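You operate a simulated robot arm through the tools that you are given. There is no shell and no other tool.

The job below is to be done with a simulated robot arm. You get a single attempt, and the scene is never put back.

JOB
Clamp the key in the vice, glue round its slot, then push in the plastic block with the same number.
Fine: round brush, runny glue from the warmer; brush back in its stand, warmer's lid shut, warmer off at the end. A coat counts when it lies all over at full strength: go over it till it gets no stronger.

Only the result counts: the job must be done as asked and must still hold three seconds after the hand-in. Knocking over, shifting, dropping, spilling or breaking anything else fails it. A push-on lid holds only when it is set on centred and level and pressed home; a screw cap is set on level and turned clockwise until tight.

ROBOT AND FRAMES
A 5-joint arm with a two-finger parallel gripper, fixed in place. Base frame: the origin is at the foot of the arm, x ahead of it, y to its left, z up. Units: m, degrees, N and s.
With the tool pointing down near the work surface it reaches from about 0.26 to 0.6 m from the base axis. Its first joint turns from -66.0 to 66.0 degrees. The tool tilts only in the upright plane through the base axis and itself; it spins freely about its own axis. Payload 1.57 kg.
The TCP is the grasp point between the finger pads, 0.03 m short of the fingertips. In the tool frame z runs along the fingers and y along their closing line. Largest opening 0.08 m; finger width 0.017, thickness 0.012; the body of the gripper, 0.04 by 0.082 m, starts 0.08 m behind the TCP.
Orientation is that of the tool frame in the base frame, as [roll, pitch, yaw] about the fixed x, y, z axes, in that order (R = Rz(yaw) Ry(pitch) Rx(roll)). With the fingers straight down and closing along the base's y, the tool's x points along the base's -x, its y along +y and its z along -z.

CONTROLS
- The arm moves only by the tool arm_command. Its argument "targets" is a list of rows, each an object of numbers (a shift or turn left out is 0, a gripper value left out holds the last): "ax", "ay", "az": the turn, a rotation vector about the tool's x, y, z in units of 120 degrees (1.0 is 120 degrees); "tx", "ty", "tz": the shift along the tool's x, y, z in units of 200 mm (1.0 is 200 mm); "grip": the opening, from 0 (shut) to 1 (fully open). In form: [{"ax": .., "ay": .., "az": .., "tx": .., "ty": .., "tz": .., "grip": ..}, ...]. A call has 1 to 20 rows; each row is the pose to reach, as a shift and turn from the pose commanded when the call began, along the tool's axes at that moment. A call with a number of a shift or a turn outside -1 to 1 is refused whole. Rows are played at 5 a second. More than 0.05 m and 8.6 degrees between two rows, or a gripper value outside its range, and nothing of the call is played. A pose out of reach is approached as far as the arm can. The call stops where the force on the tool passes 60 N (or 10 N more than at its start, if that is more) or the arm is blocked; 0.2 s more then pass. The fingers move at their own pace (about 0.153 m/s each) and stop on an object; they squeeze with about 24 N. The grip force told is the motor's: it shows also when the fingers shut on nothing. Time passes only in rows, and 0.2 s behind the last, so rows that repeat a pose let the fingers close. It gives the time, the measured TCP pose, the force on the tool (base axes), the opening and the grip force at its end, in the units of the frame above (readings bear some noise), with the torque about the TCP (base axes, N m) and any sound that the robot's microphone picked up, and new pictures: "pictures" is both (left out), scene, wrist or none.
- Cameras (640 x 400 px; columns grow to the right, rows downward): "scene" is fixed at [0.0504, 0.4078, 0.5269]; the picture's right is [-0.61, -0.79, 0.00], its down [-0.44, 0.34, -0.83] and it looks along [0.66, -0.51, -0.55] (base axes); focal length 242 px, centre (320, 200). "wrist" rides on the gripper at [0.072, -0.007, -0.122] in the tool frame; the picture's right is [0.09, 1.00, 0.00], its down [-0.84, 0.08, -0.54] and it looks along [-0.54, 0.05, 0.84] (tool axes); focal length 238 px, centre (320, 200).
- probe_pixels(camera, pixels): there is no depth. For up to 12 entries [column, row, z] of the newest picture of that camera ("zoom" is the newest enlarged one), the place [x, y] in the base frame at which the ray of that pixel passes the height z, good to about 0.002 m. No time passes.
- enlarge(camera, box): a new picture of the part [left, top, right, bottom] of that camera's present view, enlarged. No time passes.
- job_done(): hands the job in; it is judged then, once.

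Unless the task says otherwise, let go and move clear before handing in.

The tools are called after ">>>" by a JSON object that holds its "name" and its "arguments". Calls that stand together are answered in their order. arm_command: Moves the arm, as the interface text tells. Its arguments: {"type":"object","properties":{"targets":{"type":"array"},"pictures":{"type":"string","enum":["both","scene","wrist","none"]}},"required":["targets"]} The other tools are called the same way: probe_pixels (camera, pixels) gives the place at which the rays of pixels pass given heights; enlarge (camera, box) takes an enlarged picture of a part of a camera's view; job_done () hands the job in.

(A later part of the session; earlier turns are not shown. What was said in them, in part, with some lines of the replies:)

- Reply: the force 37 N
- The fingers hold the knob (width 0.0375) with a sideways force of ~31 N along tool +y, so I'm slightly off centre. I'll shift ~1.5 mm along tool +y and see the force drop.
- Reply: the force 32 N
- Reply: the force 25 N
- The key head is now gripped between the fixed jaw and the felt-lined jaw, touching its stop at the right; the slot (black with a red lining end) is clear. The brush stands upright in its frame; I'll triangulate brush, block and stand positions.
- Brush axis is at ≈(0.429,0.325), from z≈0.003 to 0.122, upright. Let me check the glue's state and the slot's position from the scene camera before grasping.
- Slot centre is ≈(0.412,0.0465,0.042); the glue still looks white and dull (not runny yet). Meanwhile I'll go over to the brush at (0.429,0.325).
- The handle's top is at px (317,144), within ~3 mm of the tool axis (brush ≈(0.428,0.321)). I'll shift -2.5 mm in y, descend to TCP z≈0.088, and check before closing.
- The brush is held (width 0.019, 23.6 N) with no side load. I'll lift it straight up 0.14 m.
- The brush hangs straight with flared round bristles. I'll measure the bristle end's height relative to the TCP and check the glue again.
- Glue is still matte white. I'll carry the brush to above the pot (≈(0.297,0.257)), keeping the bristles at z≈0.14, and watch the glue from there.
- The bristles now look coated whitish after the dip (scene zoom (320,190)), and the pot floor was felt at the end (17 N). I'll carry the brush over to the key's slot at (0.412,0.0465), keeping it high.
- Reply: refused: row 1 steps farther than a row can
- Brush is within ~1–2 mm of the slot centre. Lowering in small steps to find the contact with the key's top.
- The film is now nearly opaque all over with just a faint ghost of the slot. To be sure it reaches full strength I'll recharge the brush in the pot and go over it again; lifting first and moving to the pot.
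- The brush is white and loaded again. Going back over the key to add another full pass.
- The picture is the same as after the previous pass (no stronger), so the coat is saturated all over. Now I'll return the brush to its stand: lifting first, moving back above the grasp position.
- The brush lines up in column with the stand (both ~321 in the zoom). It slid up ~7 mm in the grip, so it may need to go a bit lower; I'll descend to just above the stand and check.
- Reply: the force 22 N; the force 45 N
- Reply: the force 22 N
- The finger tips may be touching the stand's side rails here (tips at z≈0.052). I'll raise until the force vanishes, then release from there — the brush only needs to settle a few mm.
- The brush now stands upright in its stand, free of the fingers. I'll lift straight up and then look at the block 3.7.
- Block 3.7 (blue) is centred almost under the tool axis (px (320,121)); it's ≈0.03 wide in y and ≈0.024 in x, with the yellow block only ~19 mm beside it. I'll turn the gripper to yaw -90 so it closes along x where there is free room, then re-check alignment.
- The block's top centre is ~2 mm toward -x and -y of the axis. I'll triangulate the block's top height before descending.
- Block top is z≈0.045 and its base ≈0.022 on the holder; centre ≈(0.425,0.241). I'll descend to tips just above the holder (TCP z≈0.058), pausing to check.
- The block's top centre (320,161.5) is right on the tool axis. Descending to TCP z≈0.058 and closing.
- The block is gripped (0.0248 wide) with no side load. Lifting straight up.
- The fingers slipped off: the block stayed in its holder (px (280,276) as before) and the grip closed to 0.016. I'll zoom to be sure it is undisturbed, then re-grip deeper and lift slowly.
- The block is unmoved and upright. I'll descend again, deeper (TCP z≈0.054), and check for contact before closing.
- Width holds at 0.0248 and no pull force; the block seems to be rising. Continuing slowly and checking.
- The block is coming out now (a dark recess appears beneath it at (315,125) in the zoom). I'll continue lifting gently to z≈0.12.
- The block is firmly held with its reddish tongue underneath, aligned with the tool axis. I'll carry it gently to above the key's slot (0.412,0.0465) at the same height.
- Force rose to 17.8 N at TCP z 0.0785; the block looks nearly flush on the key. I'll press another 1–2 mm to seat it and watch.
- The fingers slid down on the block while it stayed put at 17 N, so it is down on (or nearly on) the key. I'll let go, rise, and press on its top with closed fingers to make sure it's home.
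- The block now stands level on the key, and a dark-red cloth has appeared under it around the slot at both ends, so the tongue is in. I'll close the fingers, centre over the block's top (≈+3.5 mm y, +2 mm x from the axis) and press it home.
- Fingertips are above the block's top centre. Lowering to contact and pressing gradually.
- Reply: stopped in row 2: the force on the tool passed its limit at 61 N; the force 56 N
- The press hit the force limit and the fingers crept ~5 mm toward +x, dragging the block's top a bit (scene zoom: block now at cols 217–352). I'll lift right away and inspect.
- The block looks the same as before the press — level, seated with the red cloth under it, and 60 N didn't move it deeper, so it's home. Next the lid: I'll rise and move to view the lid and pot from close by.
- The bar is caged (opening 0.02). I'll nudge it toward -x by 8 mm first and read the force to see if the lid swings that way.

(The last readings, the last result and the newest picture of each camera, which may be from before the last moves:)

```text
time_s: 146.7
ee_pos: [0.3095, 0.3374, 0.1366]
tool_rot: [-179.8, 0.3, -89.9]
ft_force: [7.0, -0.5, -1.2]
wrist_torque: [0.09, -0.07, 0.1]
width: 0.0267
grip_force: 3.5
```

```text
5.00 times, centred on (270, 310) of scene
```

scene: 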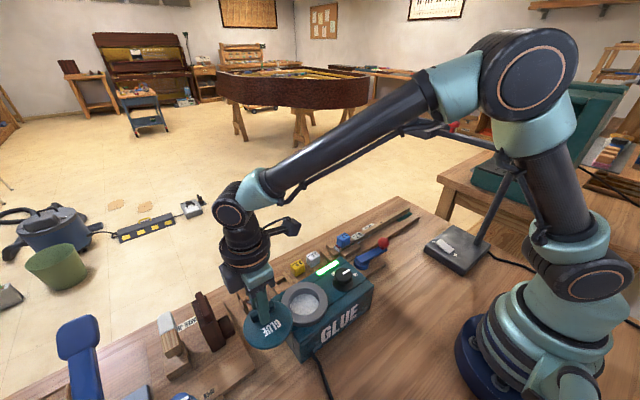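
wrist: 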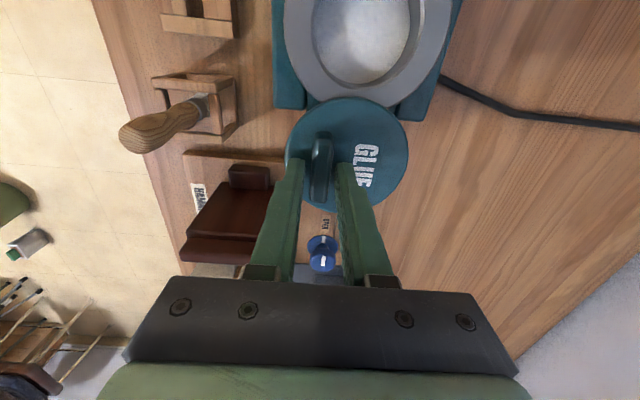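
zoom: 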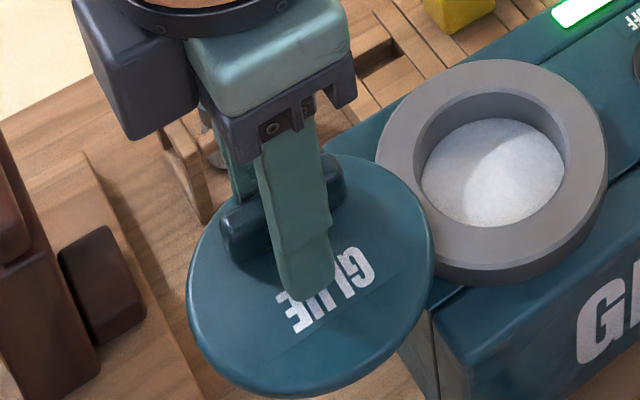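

Toward -x the lid resists (7 N, fingers pushed apart, lid unmoved). Now trying +x.

>>> {"name": "arm_command", "arguments": {"targets": [{"ty": -0.02}, {"ty": -0.04}, {"ty": -0.06}, {"ty": -0.08}], "pictures": "none"}}

>>> {"name": "enlarge", "arguments": {"camera": "wrist", "box": [250, 70, 390, 210]}}

>>> {"name": "enlarge", "arguments": {"camera": "scene", "box": [230, 270, 310, 350]}}

```text
time_s: 147.7
ee_pos: [0.3223, 0.3372, 0.1361]
tool_rot: [-180.0, 0.0, -89.8]
ft_force: [-7.4, -0.9, 0.1]
wrist_torque: [-0.16, 0.13, 0.0]
width: 0.0269
grip_force: 4.2
```

```text
2.86 times, centred on (320, 140) of wrist
```

zoom: 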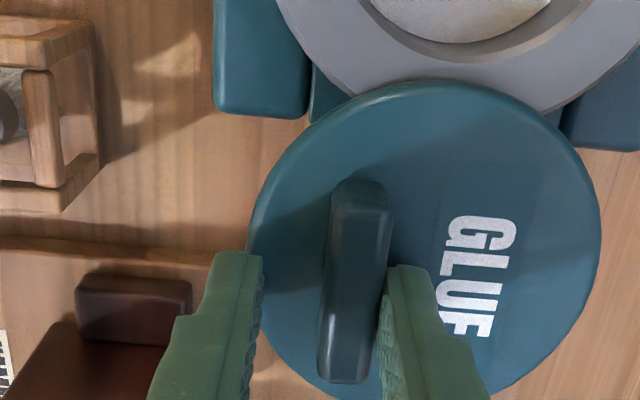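

```text
5.00 times, centred on (270, 310) of scene
```

zoom: 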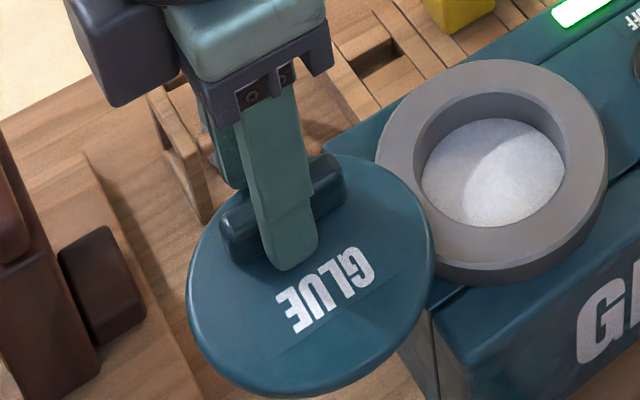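

Both ±x are blocked at ~7 N, so it isn't a simple swing along x. I'll recentre, grip the handle firmly, and gently test pulling toward the pot (-y).

>>> {"name": "arm_command", "arguments": {"targets": [{"ty": 0.02}, {"ty": 0.04}, {"ty": 0.04, "grip": 0.0}, {"ty": 0.04, "grip": 0.0}, {"ty": 0.04, "grip": 0.0}], "pictures": "none"}}

>>> {"name": "arm_command", "arguments": {"targets": [{"tx": 0.01}, {"tx": 0.02}], "pictures": "none"}}

>>> {"name": "enlarge", "arguments": {"camera": "scene", "box": [230, 270, 310, 350]}}

```text
time_s: 148.9
ee_pos: [0.316, 0.3373, 0.1373]
tool_rot: [-179.9, 0.0, -90.0]
ft_force: [-9.3, -0.3, 5.5]
wrist_torque: [0.27, 0.23, -0.02]
width: 0.0127
grip_force: 29.9
```

```text
time_s: 149.5
ee_pos: [0.3166, 0.332, 0.1363]
tool_rot: [-179.8, 0.2, -89.9]
ft_force: [-1.3, 0.7, -4.4]
wrist_torque: [-0.17, 0.13, 0.02]
width: 0.0124
grip_force: 30.0
```

```text
5.00 times, centred on (270, 310) of scene
```

zoom: 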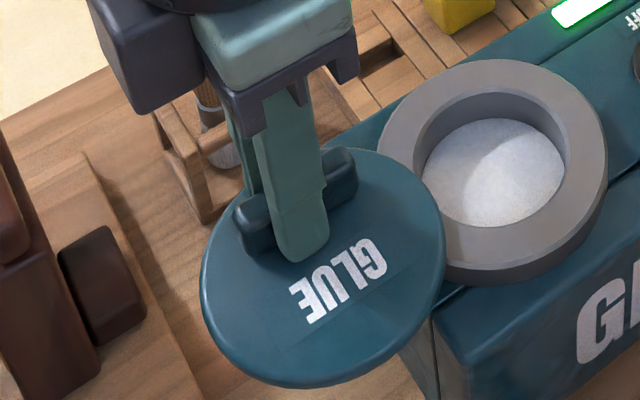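

The lid slid freely ~5 mm toward the pot: it's a sliding lid along y. I'll keep sliding it in 5 mm steps, watching force.

>>> {"name": "arm_command", "arguments": {"targets": [{"tx": 0.025}, {"tx": 0.05}, {"tx": 0.075}, {"tx": 0.1}, {"tx": 0.125}, {"tx": 0.15}]}}

>>> {"name": "enlarge", "arguments": {"camera": "scene", "box": [230, 270, 340, 360]}}

```text
time_s: 150.9
ee_pos: [0.3155, 0.3028, 0.1371]
tool_rot: [-179.9, 0.1, -90.1]
ft_force: [3.2, -0.7, -15.6]
wrist_torque: [-0.18, 0.2, 0.25]
width: 0.0126
grip_force: 30.1
```

scene: 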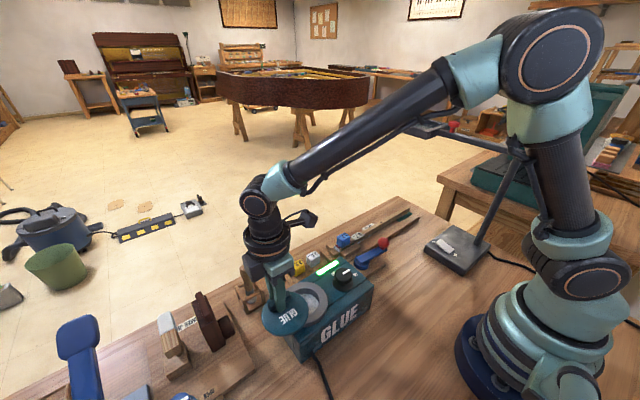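
wrist: 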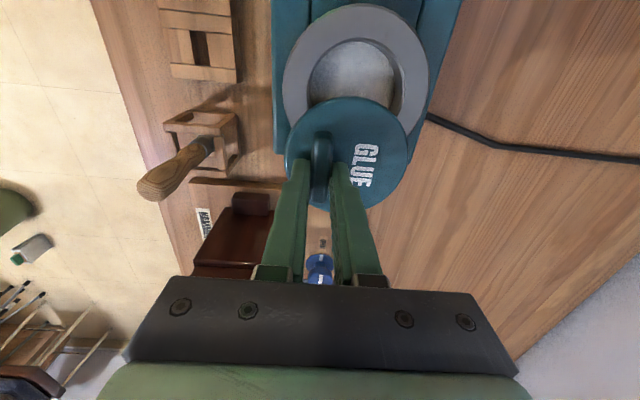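

```text
4.44 times, centred on (285, 315) of scene
```

zoom: 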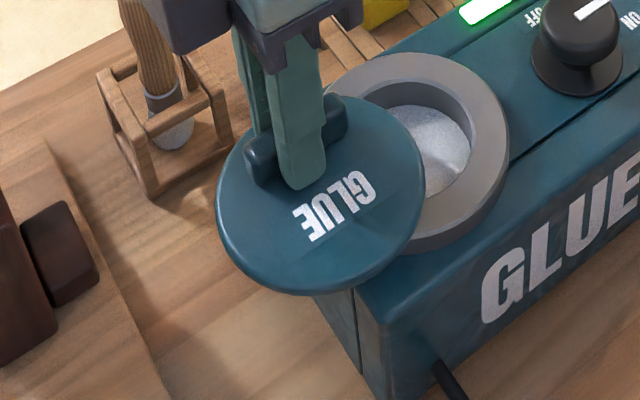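

The lid is sliding over the pot. There's a 15 N downward pull, so I'll lower 2 mm while continuing the slide.

>>> {"name": "arm_command", "arguments": {"targets": [{"tx": 0.0, "tz": 0.01}, {"tx": 0.025, "tz": 0.01}, {"tx": 0.05, "tz": 0.01}, {"tx": 0.075, "tz": 0.01}], "pictures": "none"}}

>>> {"name": "arm_command", "arguments": {"targets": [{"tx": 0.025}, {"tx": 0.05}, {"tx": 0.07}]}}

>>> {"name": "enlarge", "arguments": {"camera": "scene", "box": [230, 270, 340, 360]}}

```text
time_s: 151.9
ee_pos: [0.3165, 0.2882, 0.1358]
tool_rot: [-179.8, 0.2, -90.0]
ft_force: [-15.4, 1.3, 23.8]
wrist_torque: [-0.1, 0.51, -0.03]
width: 0.0125
grip_force: 28.8
```

```text
time_s: 152.7
ee_pos: [0.3154, 0.274, 0.1373]
tool_rot: [-179.7, 0.3, -89.9]
ft_force: [-4.2, -0.1, 24.0]
wrist_torque: [-0.17, 0.33, 0.05]
width: 0.0126
grip_force: 29.5
```

scene: 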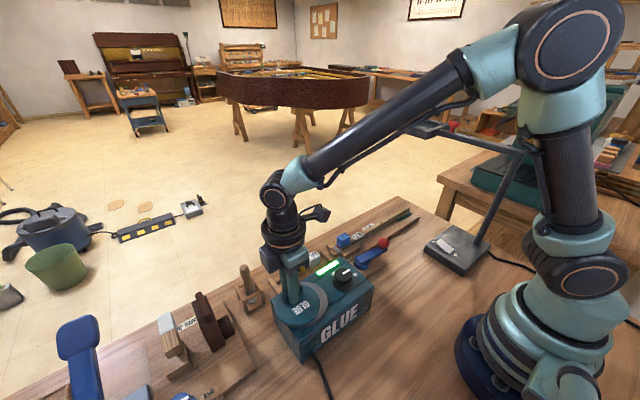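
wrist: 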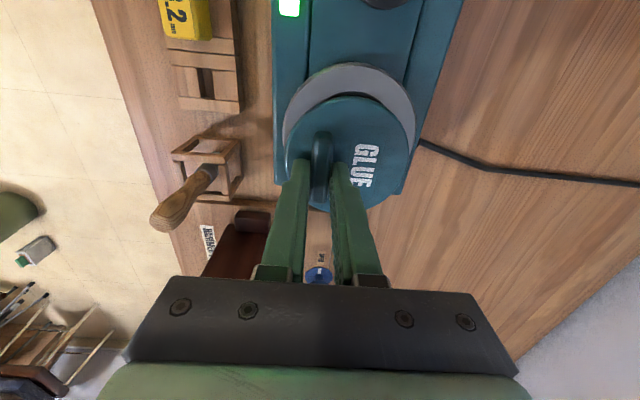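

```text
4.44 times, centred on (285, 315) of scene
```

zoom: 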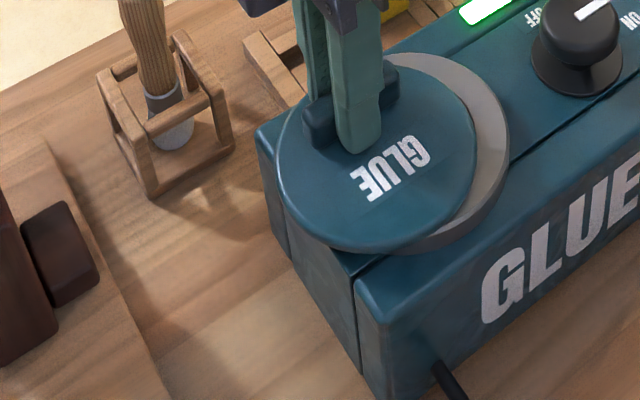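

About 15 mm left until the lid is centred over the pot. I'll ease up 1.5 mm (24 N upward now) and continue to the stop.

>>> {"name": "arm_command", "arguments": {"targets": [{"tx": 0.0, "tz": -0.008}, {"tx": 0.02, "tz": -0.008}, {"tx": 0.04, "tz": -0.008}, {"tx": 0.055, "tz": -0.008}], "pictures": "none"}}

>>> {"name": "arm_command", "arguments": {"targets": [{"tx": 0.01}, {"tx": 0.02}], "pictures": "none"}}

>>> {"name": "enlarge", "arguments": {"camera": "scene", "box": [250, 260, 350, 340]}}

>>> {"name": "enlarge", "arguments": {"camera": "wrist", "box": [250, 40, 450, 220]}}

```text
time_s: 153.7
ee_pos: [0.3158, 0.2626, 0.1359]
tool_rot: [-180.0, 0.1, -90.1]
ft_force: [7.2, 0.4, -8.3]
wrist_torque: [0.64, 0.19, 0.25]
width: 0.0123
grip_force: 28.9
```

```text
time_s: 154.3
ee_pos: [0.3163, 0.2597, 0.1362]
tool_rot: [-179.7, 0.1, -89.9]
ft_force: [14.0, 1.6, -15.5]
wrist_torque: [-0.61, -0.15, 0.02]
width: 0.0127
grip_force: 30.0
```

```text
5.00 times, centred on (300, 300) of scene
```

zoom: 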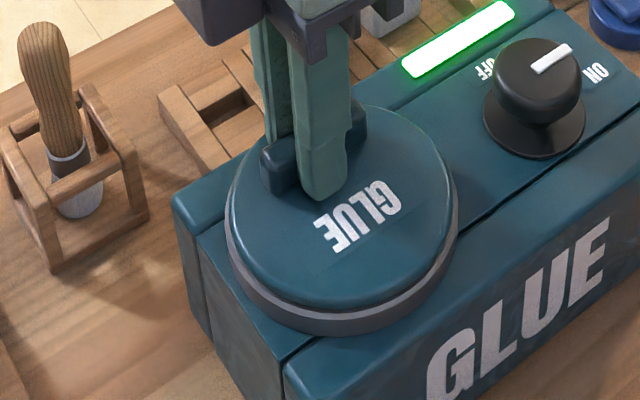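

```text
2.22 times, centred on (350, 130) of wrist
```

zoom: 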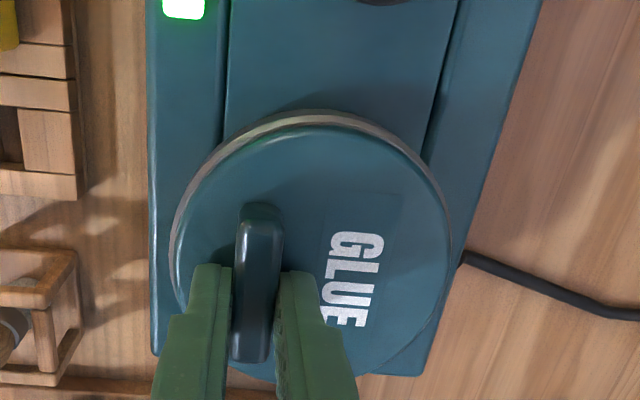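

The lid is now almost centred on the pot ring. I'll push a few more mm to find the end stop.

>>> {"name": "arm_command", "arguments": {"targets": [{"tx": 0.01}, {"tx": 0.015}], "pictures": "none"}}

>>> {"name": "arm_command", "arguments": {"targets": [{"tx": 0.01}, {"tx": 0.02}]}}

>>> {"name": "enlarge", "arguments": {"camera": "scene", "box": [250, 260, 350, 340]}}

>>> {"name": "enlarge", "arguments": {"camera": "wrist", "box": [250, 40, 450, 220]}}

```text
time_s: 154.9
ee_pos: [0.3163, 0.2578, 0.1373]
tool_rot: [-179.7, 0.3, -89.9]
ft_force: [1.8, 19.3, -13.8]
wrist_torque: [0.3, 0.3, -0.29]
width: 0.0126
grip_force: 29.6
```

```text
time_s: 155.5
ee_pos: [0.316, 0.2527, 0.137]
tool_rot: [-179.7, 0.3, -89.9]
ft_force: [-6.2, 23.7, 4.4]
wrist_torque: [0.48, 0.38, -0.25]
width: 0.0126
grip_force: 29.7
```

scene: 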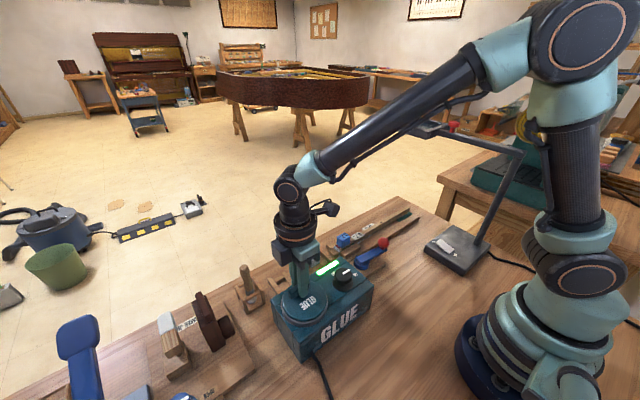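
wrist: 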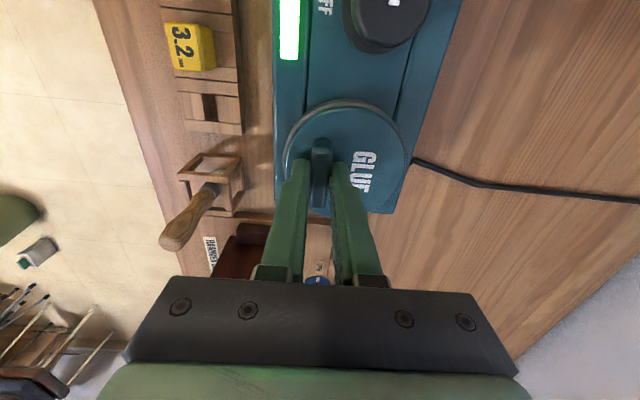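

```text
5.00 times, centred on (300, 300) of scene
```

zoom: 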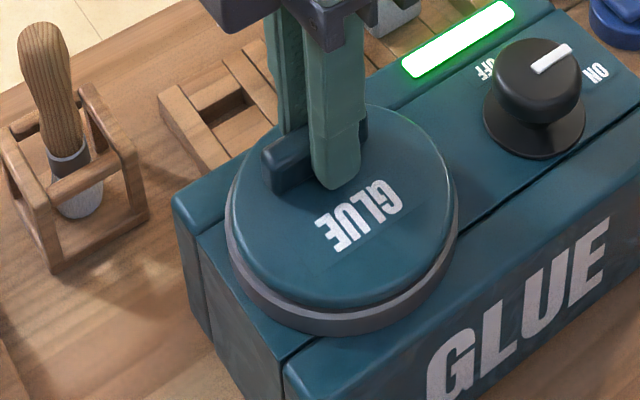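

```text
2.22 times, centred on (350, 130) of wrist
```

zoom: 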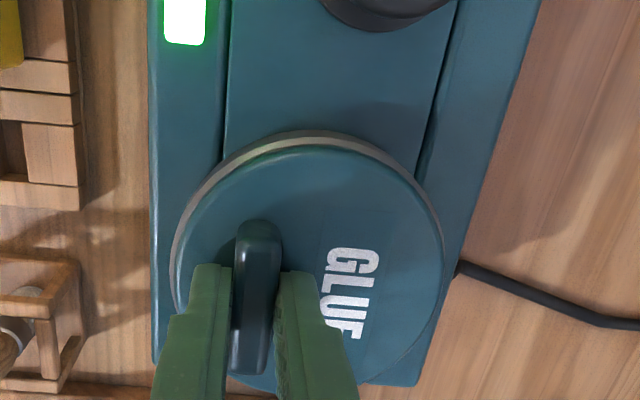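

The lid has reached its stop (24 N in y, fingers slipped along the bar, lid unmoved and centred on the ring). I'll relax, open, and lift off.

>>> {"name": "arm_command", "arguments": {"targets": [{"tx": -0.01}, {"tx": -0.01, "grip": 0.3}, {"tx": -0.01, "grip": 0.45}, {"tx": -0.01, "grip": 0.45, "tz": -0.08}, {"tx": -0.01, "tz": -0.25}, {"tx": -0.01, "tz": -0.45}]}}

>>> {"name": "enlarge", "arguments": {"camera": "scene", "box": [250, 260, 350, 340]}}

>>> {"name": "enlarge", "arguments": {"camera": "wrist", "box": [250, 20, 450, 200]}}

```text
time_s: 156.9
ee_pos: [0.3152, 0.2547, 0.2279]
tool_rot: [-179.7, 0.1, -90.0]
ft_force: [-0.9, 0.0, -0.5]
wrist_torque: [-0.05, 0.01, -0.01]
width: 0.0359
grip_force: 0.1
```

scene: 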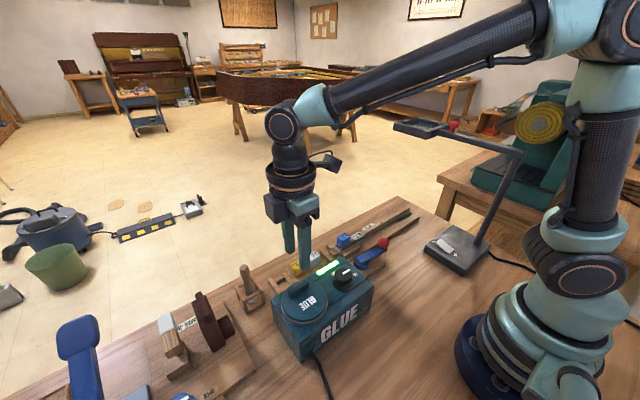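
wrist: 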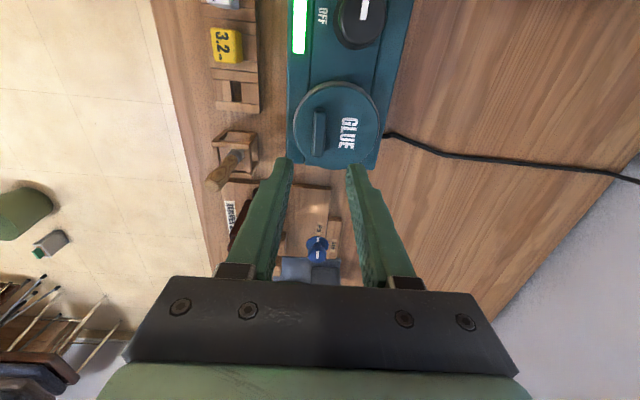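

```text
5.00 times, centred on (300, 300) of scene
```

zoom: 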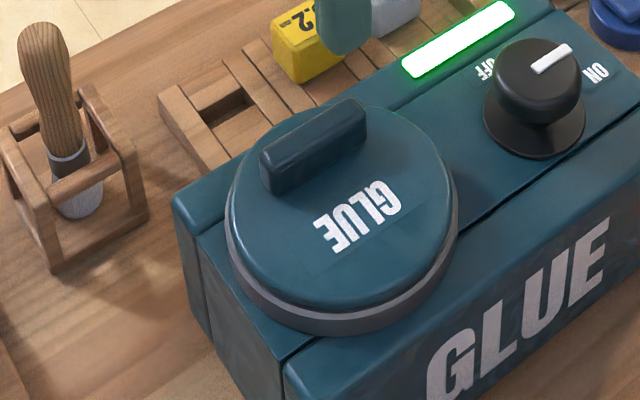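

```text
2.22 times, centred on (350, 110) of wrist
```

zoom: 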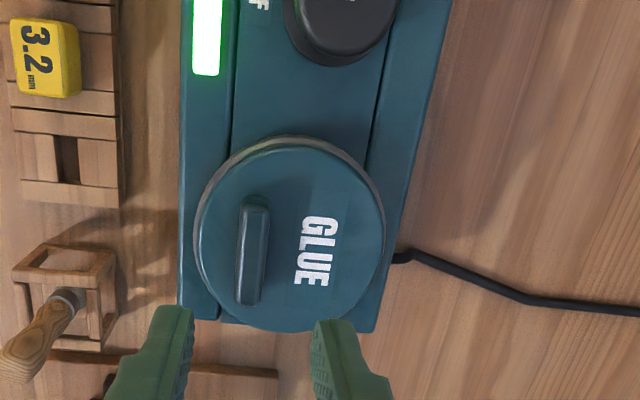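

The lid is over the ring and flush in view. To be sure it's fully shut I'll push the handle's far (+y) end once more with closed fingers until it's firm.

>>> {"name": "arm_command", "arguments": {"targets": [{"tx": -0.1, "ty": -0.005, "grip": 0.0}, {"tx": -0.215, "ty": -0.007, "grip": 0.0}, {"tx": -0.215, "ty": -0.007, "tz": 0.2}, {"tx": -0.215, "ty": -0.007, "tz": 0.38}, {"tx": -0.215, "ty": -0.007, "tz": 0.43}]}}

>>> {"name": "enlarge", "arguments": {"camera": "scene", "box": [250, 260, 350, 340]}}

>>> {"name": "enlarge", "arguments": {"camera": "wrist", "box": [250, 60, 390, 220]}}

```text
time_s: 158.1
ee_pos: [0.3161, 0.2971, 0.142]
tool_rot: [-179.8, 0.2, -90.0]
ft_force: [0.2, -0.7, 0.4]
wrist_torque: [0.01, -0.02, -0.03]
width: 0.0
grip_force: 21.4
```

scene: 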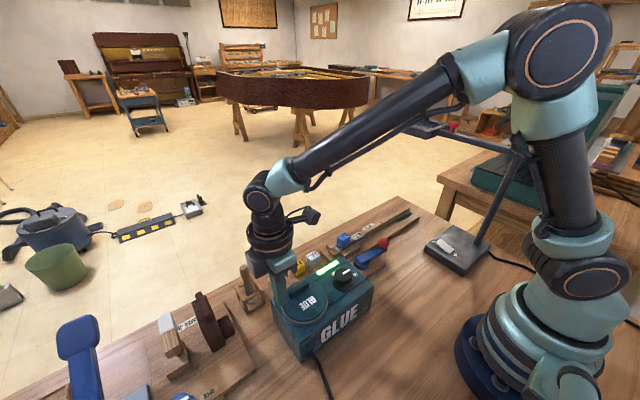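
wrist: 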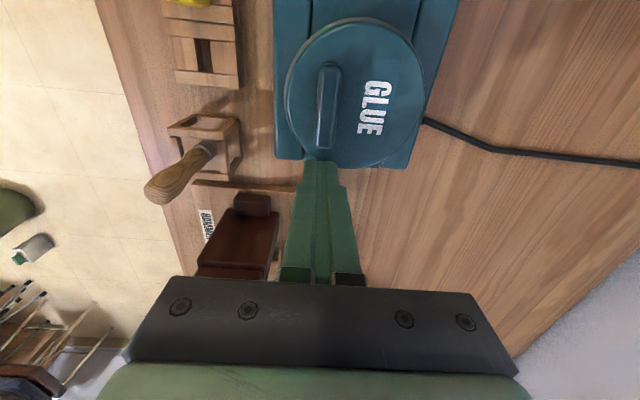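

```text
5.00 times, centred on (300, 300) of scene
```

zoom: 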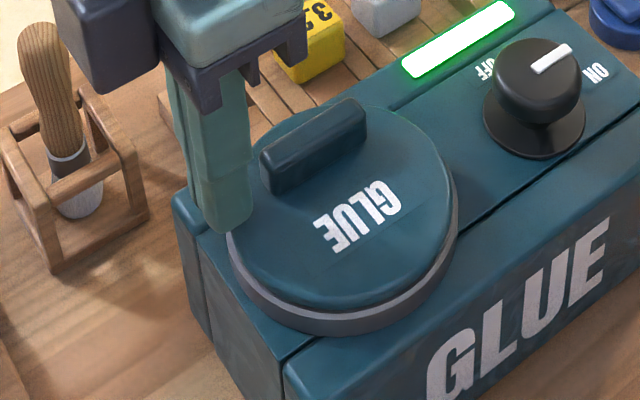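

```text
2.50 times, centred on (320, 140) of wrist
```

zoom: 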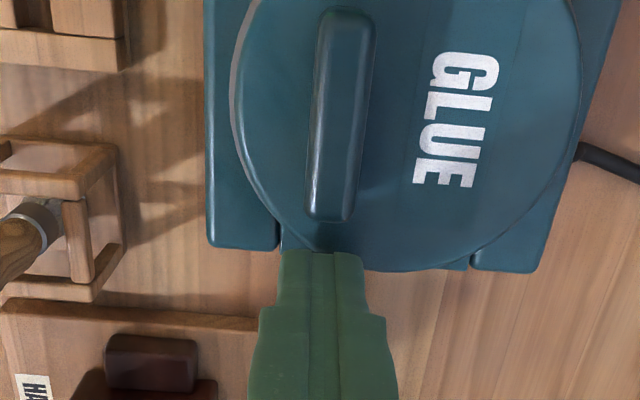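

Fingers are ~8 mm beyond the bar's end. Pushing toward -y in small steps with the tips just above the lid.

>>> {"name": "arm_command", "arguments": {"targets": [{"tz": 0.012}, {"tx": 0.02, "tz": 0.012}, {"tx": 0.04, "tz": 0.012}, {"tx": 0.05, "tz": 0.012}], "pictures": "none"}}

>>> {"name": "arm_command", "arguments": {"targets": [{"tx": 0.01}, {"tx": 0.015}], "pictures": "none"}}

>>> {"name": "enlarge", "arguments": {"camera": "scene", "box": [250, 260, 350, 340]}}

```text
time_s: 159.1
ee_pos: [0.3163, 0.2865, 0.1399]
tool_rot: [-179.8, 0.1, -90.0]
ft_force: [-0.6, 0.7, -0.2]
wrist_torque: [-0.05, -0.02, -0.03]
width: 0.0
grip_force: 21.2
```

```text
time_s: 159.7
ee_pos: [0.3171, 0.2858, 0.1386]
tool_rot: [-179.7, 0.2, -89.8]
ft_force: [-7.6, 16.6, 0.4]
wrist_torque: [0.2, -0.01, -0.06]
width: 0.0
grip_force: 21.2
```

```text
5.00 times, centred on (300, 300) of scene
```

zoom: 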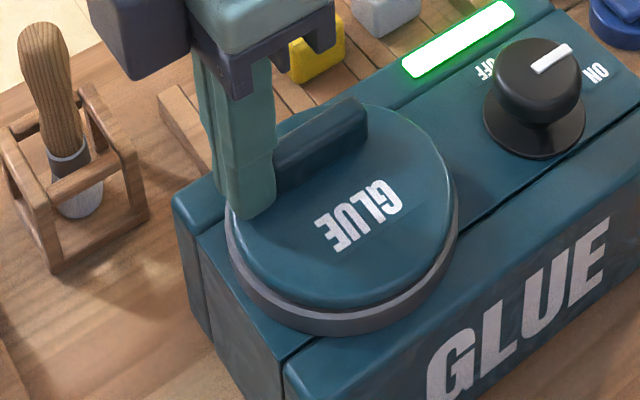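

Contact at 17 N and the lid doesn't budge. One more small push to confirm the stop.

>>> {"name": "arm_command", "arguments": {"targets": [{"tx": 0.008}, {"tx": 0.014}], "pictures": "none"}}

>>> {"name": "enlarge", "arguments": {"camera": "scene", "box": [250, 260, 350, 340]}}

>>> {"name": "arm_command", "arguments": {"targets": [{"tx": -0.05}, {"tx": -0.05, "tz": -0.15}, {"tx": -0.05, "tz": -0.35}, {"tx": -0.05, "tz": -0.5}]}}

>>> {"name": "enlarge", "arguments": {"camera": "scene", "box": [250, 260, 350, 340]}}

```text
time_s: 160.3
ee_pos: [0.3173, 0.2849, 0.1388]
tool_rot: [-179.2, 0.6, -89.7]
ft_force: [-4.9, 49.2, -17.1]
wrist_torque: [0.85, 0.34, -0.17]
width: 0.0
grip_force: 20.9
```

```text
5.00 times, centred on (300, 300) of scene
```

zoom: 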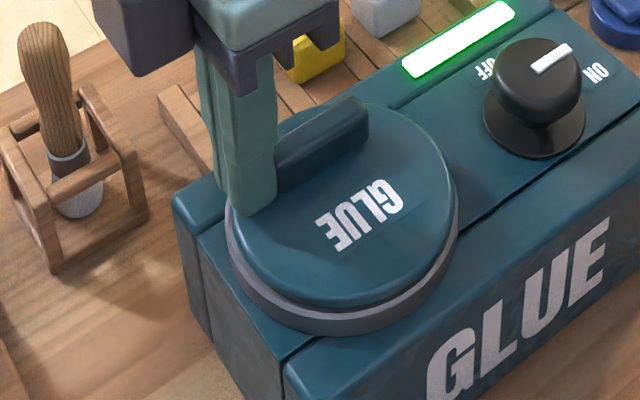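

```text
time_s: 161.3
ee_pos: [0.3161, 0.2916, 0.2383]
tool_rot: [-179.9, 0.3, -90.1]
ft_force: [-1.0, 0.0, 0.1]
wrist_torque: [0.02, -0.01, 0.01]
width: 0.0
grip_force: 21.3
```

scene: 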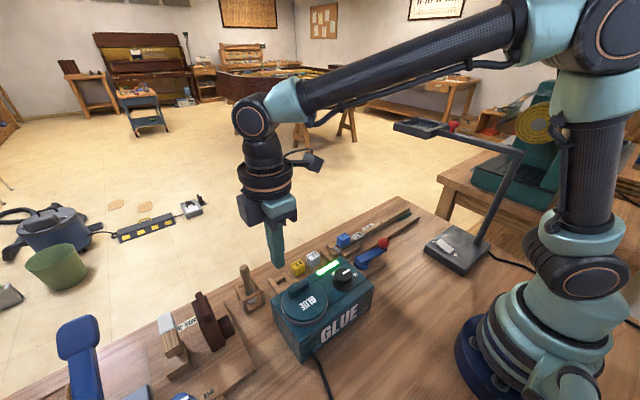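
wrist: 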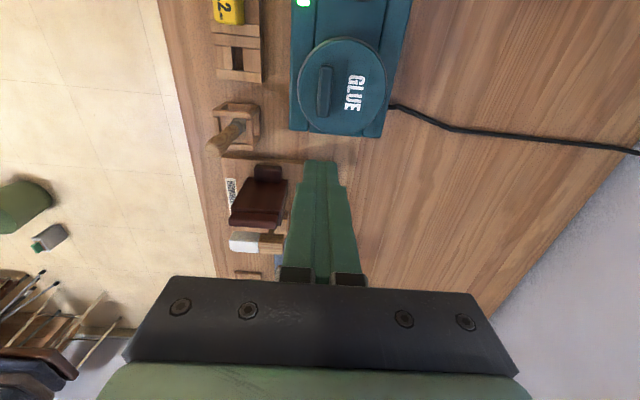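

```text
5.00 times, centred on (300, 300) of scene
```

zoom: 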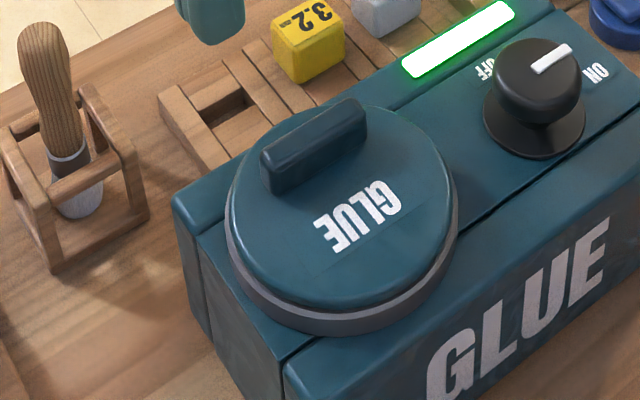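

The lid held firm against 49 N — it's shut. Now the knob: I'll move above it, turning the gripper to yaw -45 (diagonal closing line, clear of the lid), ready to turn it anticlockwise back to OFF.

>>> {"name": "arm_command", "arguments": {"targets": [{"tx": 0.2, "ty": 0.04, "grip": 0.74}, {"tx": 0.4, "ty": 0.08}, {"tx": 0.6, "ty": 0.12}, {"tx": 0.66, "ty": 0.133, "az": -0.0625}, {"tx": 0.66, "ty": 0.133, "az": -0.125}, {"tx": 0.66, "ty": 0.133, "az": -0.1875}, {"tx": 0.66, "ty": 0.133, "az": -0.25}, {"tx": 0.66, "ty": 0.133, "az": -0.3125, "tz": 0.05}, {"tx": 0.66, "ty": 0.133, "az": -0.375, "tz": 0.2}]}}

>>> {"name": "enlarge", "arguments": {"camera": "wrist", "box": [250, 70, 390, 210]}}

```text
time_s: 163.3
ee_pos: [0.2893, 0.1586, 0.1974]
tool_rot: [-179.7, -0.1, -44.9]
ft_force: [0.2, -0.2, 0.6]
wrist_torque: [-0.01, 0.02, -0.01]
width: 0.0592
grip_force: 0.2
```

scene: 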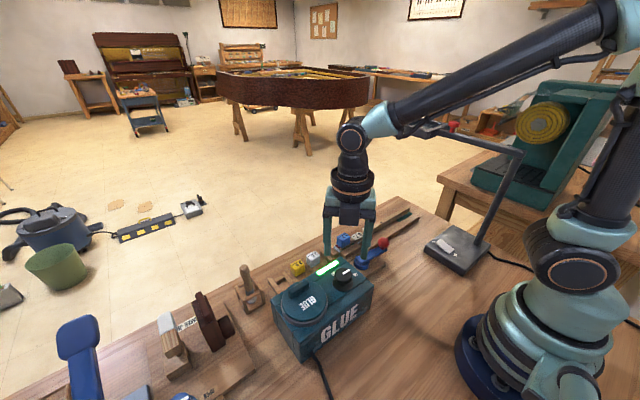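
wrist: 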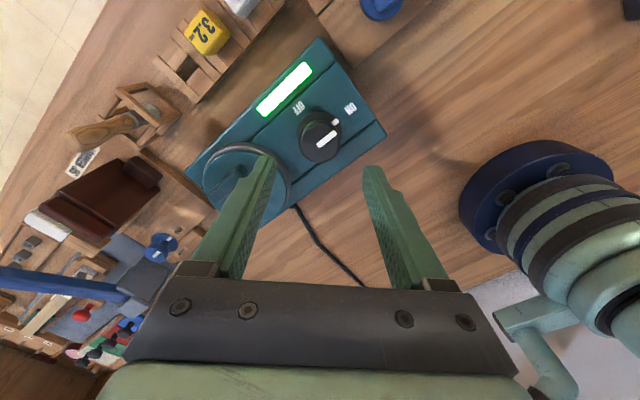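

```text
2.86 times, centred on (320, 140) of wrist
```

zoom: 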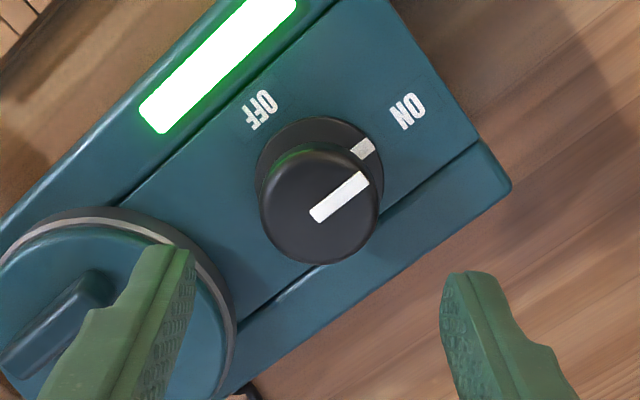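

Knob centre is on the tool axis (px (320,141)), fingers clear of the lid. Descending to TCP z≈0.122 and gripping.

>>> {"name": "arm_command", "arguments": {"targets": [{"tz": 0.2}, {"tz": 0.34}, {"tz": 0.375}, {"tz": 0.375, "grip": 0.3}, {"tz": 0.375, "grip": 0.3}, {"tz": 0.375, "grip": 0.3}]}}

```text
time_s: 164.7
ee_pos: [0.2906, 0.16, 0.1203]
tool_rot: [-179.7, -0.1, -45.0]
ft_force: [2.7, 10.4, -14.0]
wrist_torque: [0.17, -0.25, 0.07]
width: 0.0373
grip_force: 43.4
```

scene: 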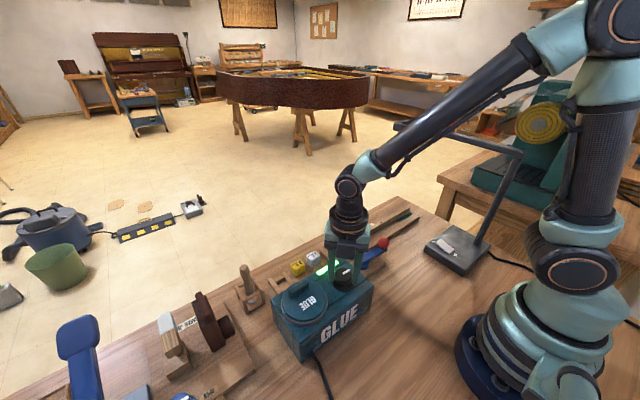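
wrist: 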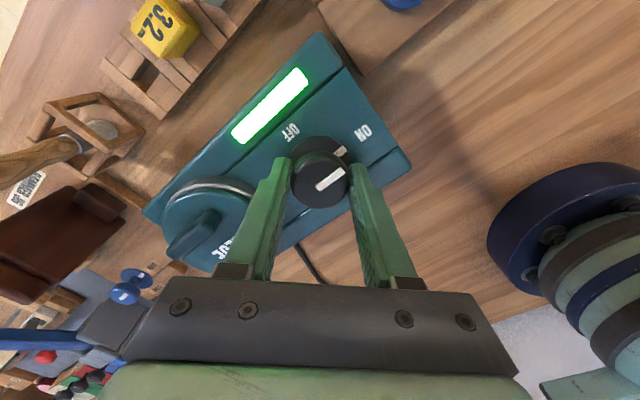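

Knob is gripped (0.0373) with low side force. Turning it anticlockwise (az negative) by 90° back to OFF.

>>> {"name": "arm_command", "arguments": {"targets": [{"az": -0.065}, {"az": -0.13}, {"az": -0.195}, {"az": -0.26}, {"az": -0.325}, {"az": -0.39}, {"az": -0.455}, {"az": -0.52}, {"az": -0.585}, {"az": -0.65}, {"az": -0.7}, {"az": -0.75}]}}

>>> {"name": "enlarge", "arguments": {"camera": "wrist", "box": [220, 90, 440, 260]}}

>>> {"name": "enlarge", "arguments": {"camera": "scene", "box": [290, 240, 390, 320]}}

```text
time_s: 166.7
ee_pos: [0.2891, 0.1605, 0.1233]
tool_rot: [-180.0, -0.1, 21.2]
ft_force: [5.8, -17.0, 1.9]
wrist_torque: [-0.22, -0.2, -0.06]
width: 0.0376
grip_force: 43.3
out of reach, approached as far as the arm can: row 9
stopped in row 9: the force on the tool passed its limit at 97 N (the readings are from after the stop); the commanded pose is now the measured one
```

scene: 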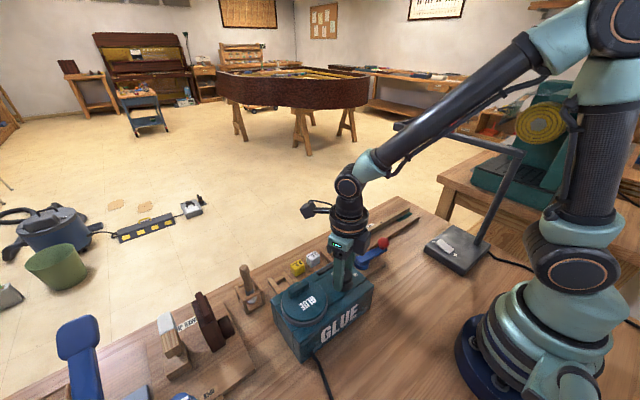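
wrist: 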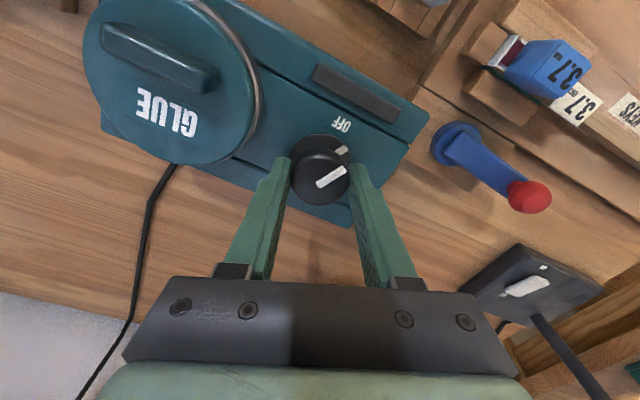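

```text
2.35 times, centred on (330, 175) of wrist
```

zoom: 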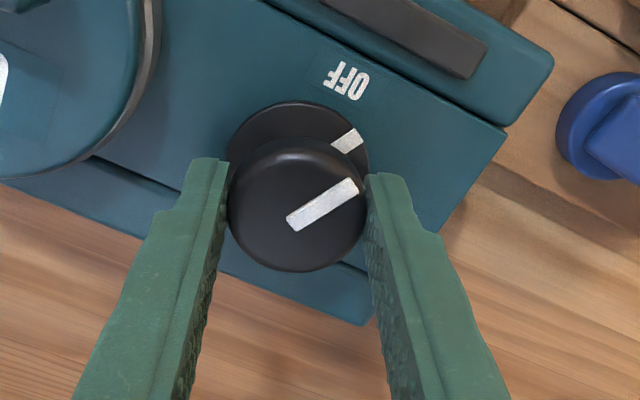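

```text
5.00 times, centred on (340, 280) of scene
```

zoom: 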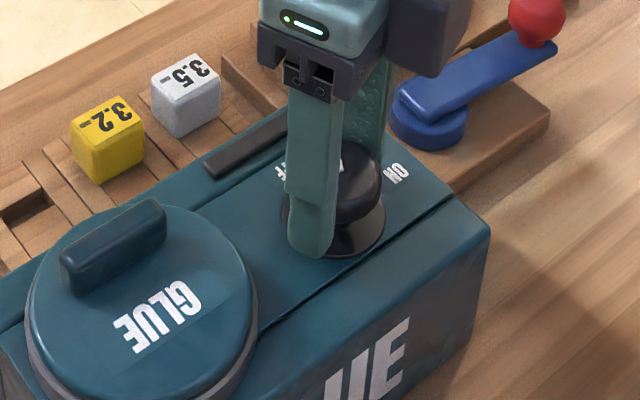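

The indicator went dark (off) after ~66° of turning, but the wrist hit its spin limit, so the pointer isn't fully at OFF yet. I'll open, turn the gripper back clockwise ~40° without the knob, regrip and finish the turn.

>>> {"name": "arm_command", "arguments": {"targets": [{"grip": 0.62}, {"grip": 0.62}, {"grip": 0.62, "az": 0.0}]}}

>>> {"name": "enlarge", "arguments": {"camera": "wrist", "box": [220, 90, 440, 260]}}

```text
time_s: 167.5
ee_pos: [0.289, 0.1611, 0.1228]
tool_rot: [-179.9, -0.2, 21.5]
ft_force: [-0.5, 0.5, 0.0]
wrist_torque: [0.01, 0.02, 0.02]
width: 0.0491
grip_force: 0.0
```

scene: 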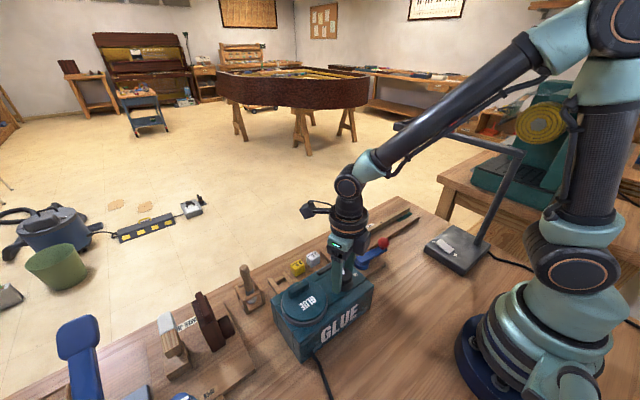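
wrist: 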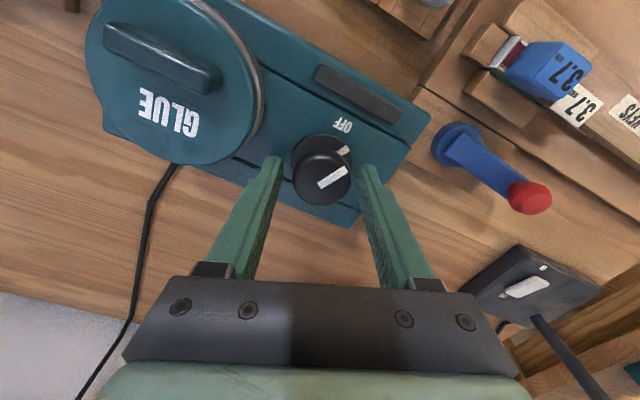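

```text
2.35 times, centred on (330, 175) of wrist
```

zoom: 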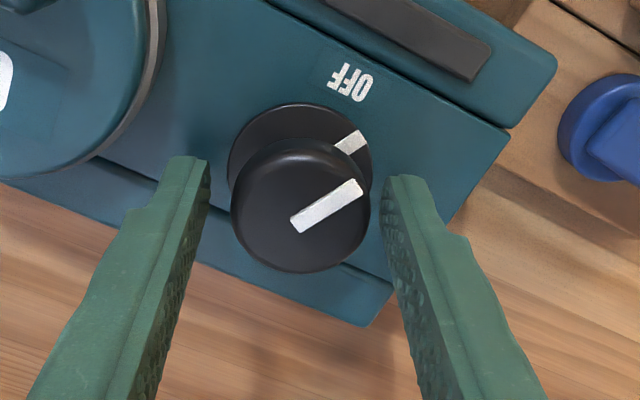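

The pointer still needs ~25° more toward OFF. Rotating the open gripper clockwise 38° and regripping.

>>> {"name": "arm_command", "arguments": {"targets": [{"az": 0.065}, {"az": 0.13}, {"az": 0.195}, {"az": 0.26}, {"az": 0.32}, {"az": 0.32, "grip": 0.3}, {"az": 0.32, "grip": 0.3}, {"az": 0.32, "grip": 0.3}], "pictures": "none"}}

>>> {"name": "arm_command", "arguments": {"targets": [{"az": -0.05}, {"az": -0.1}, {"az": -0.15}, {"az": -0.2}]}}

>>> {"name": "enlarge", "arguments": {"camera": "wrist", "box": [220, 90, 440, 260]}}

```text
time_s: 169.3
ee_pos: [0.2895, 0.1597, 0.1234]
tool_rot: [-179.9, -0.1, -17.0]
ft_force: [0.4, -9.0, 2.5]
wrist_torque: [-0.16, -0.09, -0.01]
width: 0.0371
grip_force: 43.7
```

```text
time_s: 170.3
ee_pos: [0.2882, 0.1601, 0.124]
tool_rot: [180.0, 0.0, 7.1]
ft_force: [-0.2, -31.9, 8.9]
wrist_torque: [-0.52, -0.85, -0.04]
width: 0.0372
grip_force: 43.0
```

scene: 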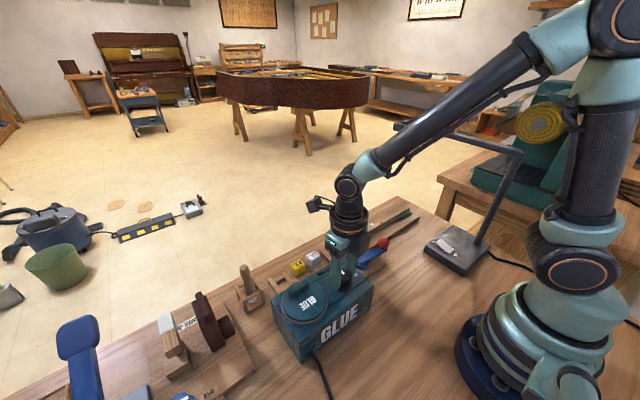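
wrist: 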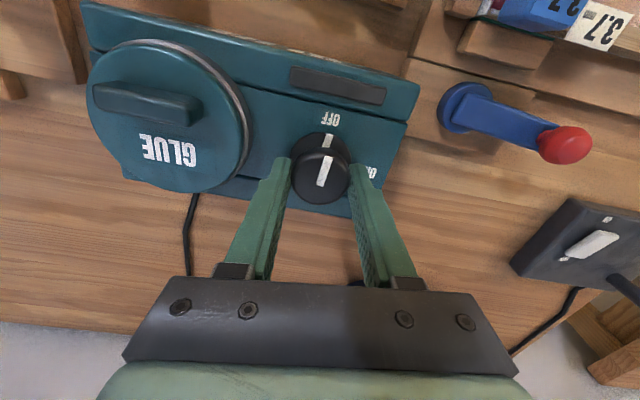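

```text
2.35 times, centred on (330, 175) of wrist
```

zoom: 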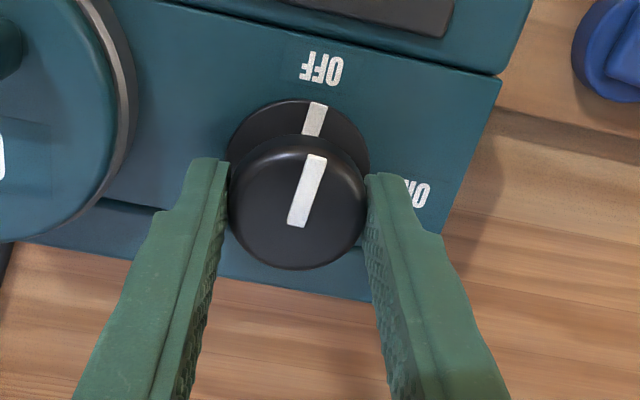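

The pointer now points at OFF and the indicator is dark. Opening and lifting away.

>>> {"name": "arm_command", "arguments": {"targets": [{"grip": 0.62}, {"grip": 0.62}, {"grip": 0.62, "tz": -0.1}, {"tz": -0.3}, {"tz": -0.5}, {"tz": -0.7}]}}

>>> {"name": "enlarge", "arguments": {"camera": "scene", "box": [230, 230, 390, 340]}}

>>> {"name": "enlarge", "arguments": {"camera": "wrist", "box": [120, 30, 480, 220]}}

```text
time_s: 171.7
ee_pos: [0.2868, 0.1616, 0.2649]
tool_rot: [-180.0, -0.1, 7.0]
ft_force: [0.3, 0.7, 0.1]
wrist_torque: [0.0, -0.01, -0.01]
width: 0.0496
grip_force: 0.0
```

scene: 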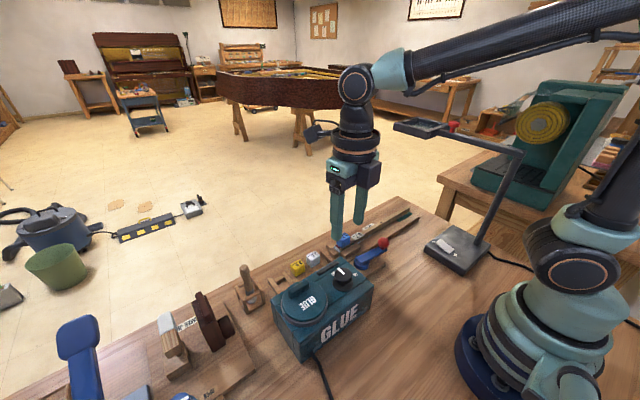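
wrist: 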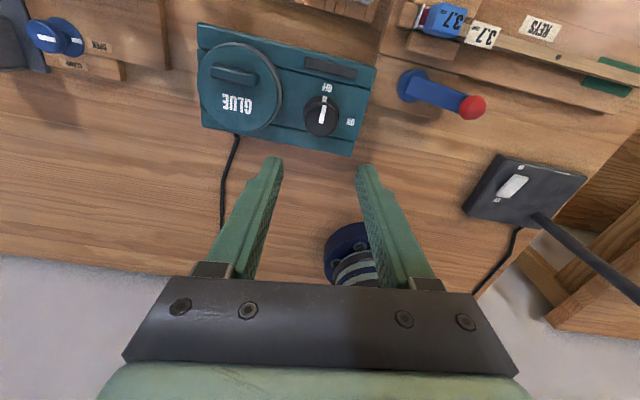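

```text
3.64 times, centred on (310, 285) of scene
```

zoom: 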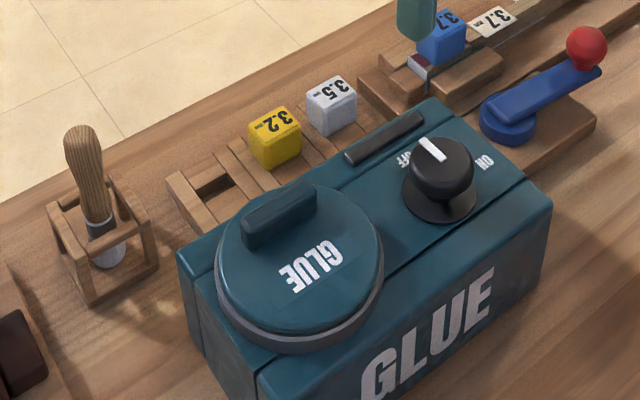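

```text
1.78 times, centred on (300, 125) of wrist
```

zoom: 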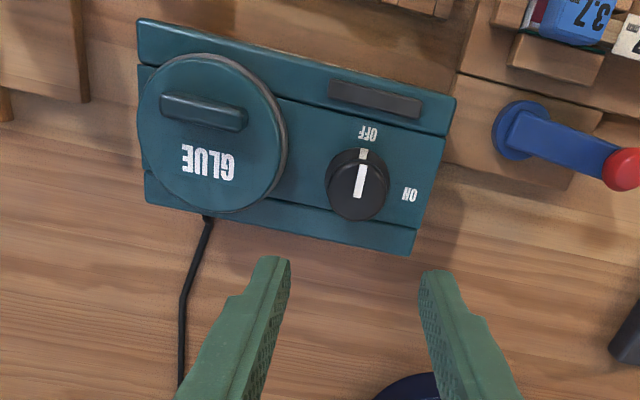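

Lid shut, knob at OFF with dark indicator, brush in its stand, lever still at its clamped angle. I'll rise further clear and take a last look at the key and block.

>>> {"name": "arm_command", "arguments": {"targets": [{"tz": -0.2}, {"tz": -0.4}, {"tz": -0.55}]}}

>>> {"name": "enlarge", "arguments": {"camera": "scene", "box": [325, 220, 385, 265]}}

>>> {"name": "enlarge", "arguments": {"camera": "scene", "box": [220, 250, 310, 330]}}

>>> {"name": "enlarge", "arguments": {"camera": "wrist", "box": [360, 0, 560, 140]}}

```text
time_s: 172.5
ee_pos: [0.288, 0.1615, 0.3728]
tool_rot: [-179.9, -0.3, 7.1]
ft_force: [0.7, 0.1, -0.4]
wrist_torque: [0.01, 0.03, 0.03]
width: 0.0495
grip_force: 0.1
```

scene: 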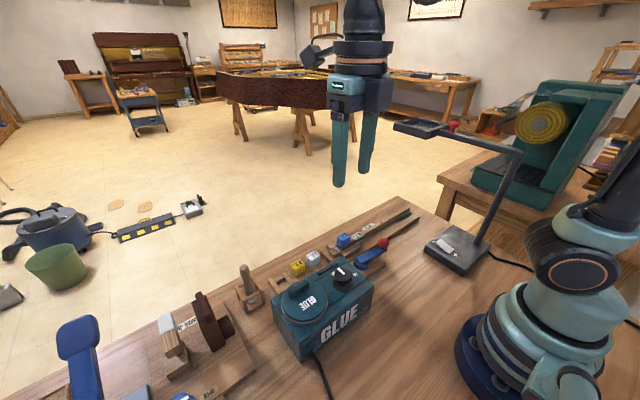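
wrist: 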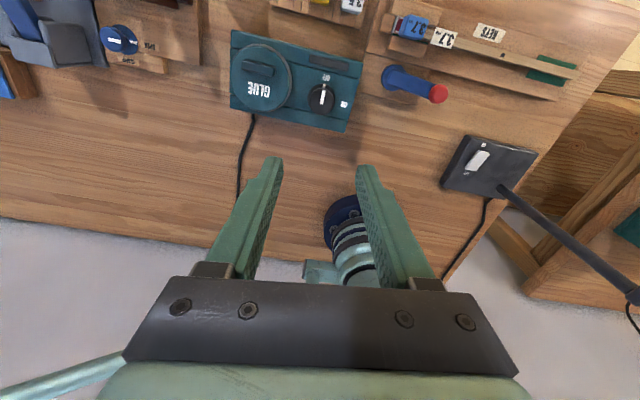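

```text
8.89 times, centred on (355, 242) of scene
```

zoom: 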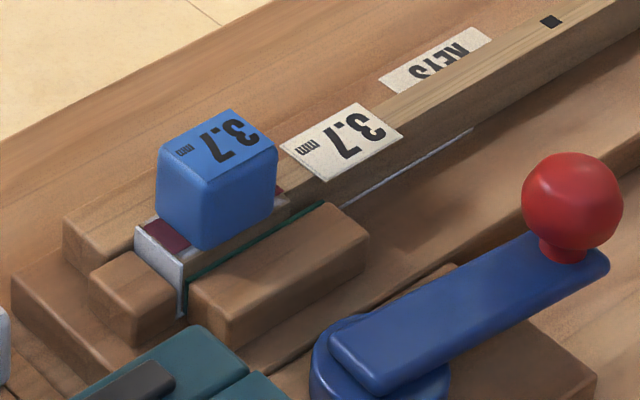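

```text
5.00 times, centred on (265, 290) of scene
```

zoom: 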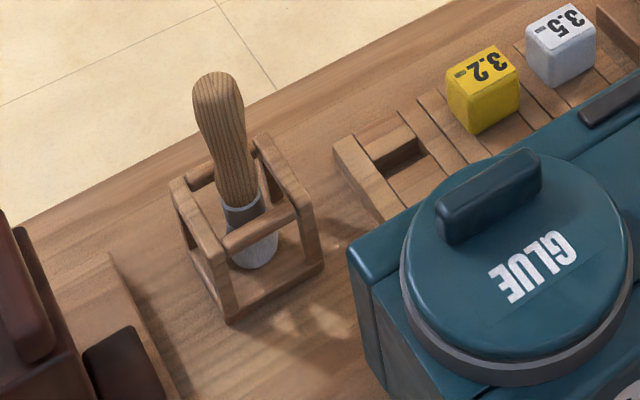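

```text
2.86 times, centred on (460, 70) of wrist
```

zoom: 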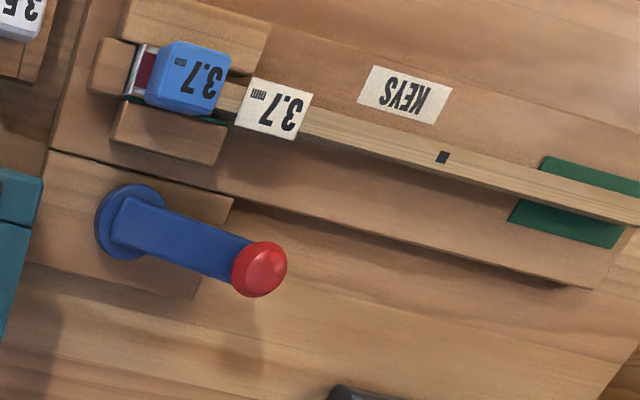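

Everything looks right: the key is clamped with the lever at its stop, and block 3.7 sits level over the glued slot. The brush is in its stand, the lid is shut, the knob is at OFF with the indicator dark, and the arm is clear. Handing in.

>>> {"name": "job_done", "arguments": {}}

```text
The job is handed in.
```

I handed the job in, and every part of it looked done in the last pictures. I haven't been told the verdict.

- **Key:** clamped in the vice, with the lever pushed round to its stop.
- **Glue:** put round the slot with the round brush, dipped twice in the warmed pot. I went over it until the coat looked no stronger.
- **Block:** the blue 3.7 block is in the slot and sits level. Pressing on its top to the 60 N limit did not move it any deeper.
- **Brush:** back upright in its stand.
- **Warmer:** lid shut and firm against a 49 N push. The knob is at OFF and the indicator is dark.

- **Glue state uncertain:** its look did not change during about 60 seconds of heating before the first dip. I took it as runny because the brush sank in freely and picked it up.
- **Extra contact:** a finger may have pressed on the brush stand (up to about 40 N) while I was putting the brush back. There was also a brief 97 N spike when the wrist reached its turning limit at the knob. Neither the stand nor the warmer looked moved afterwards.
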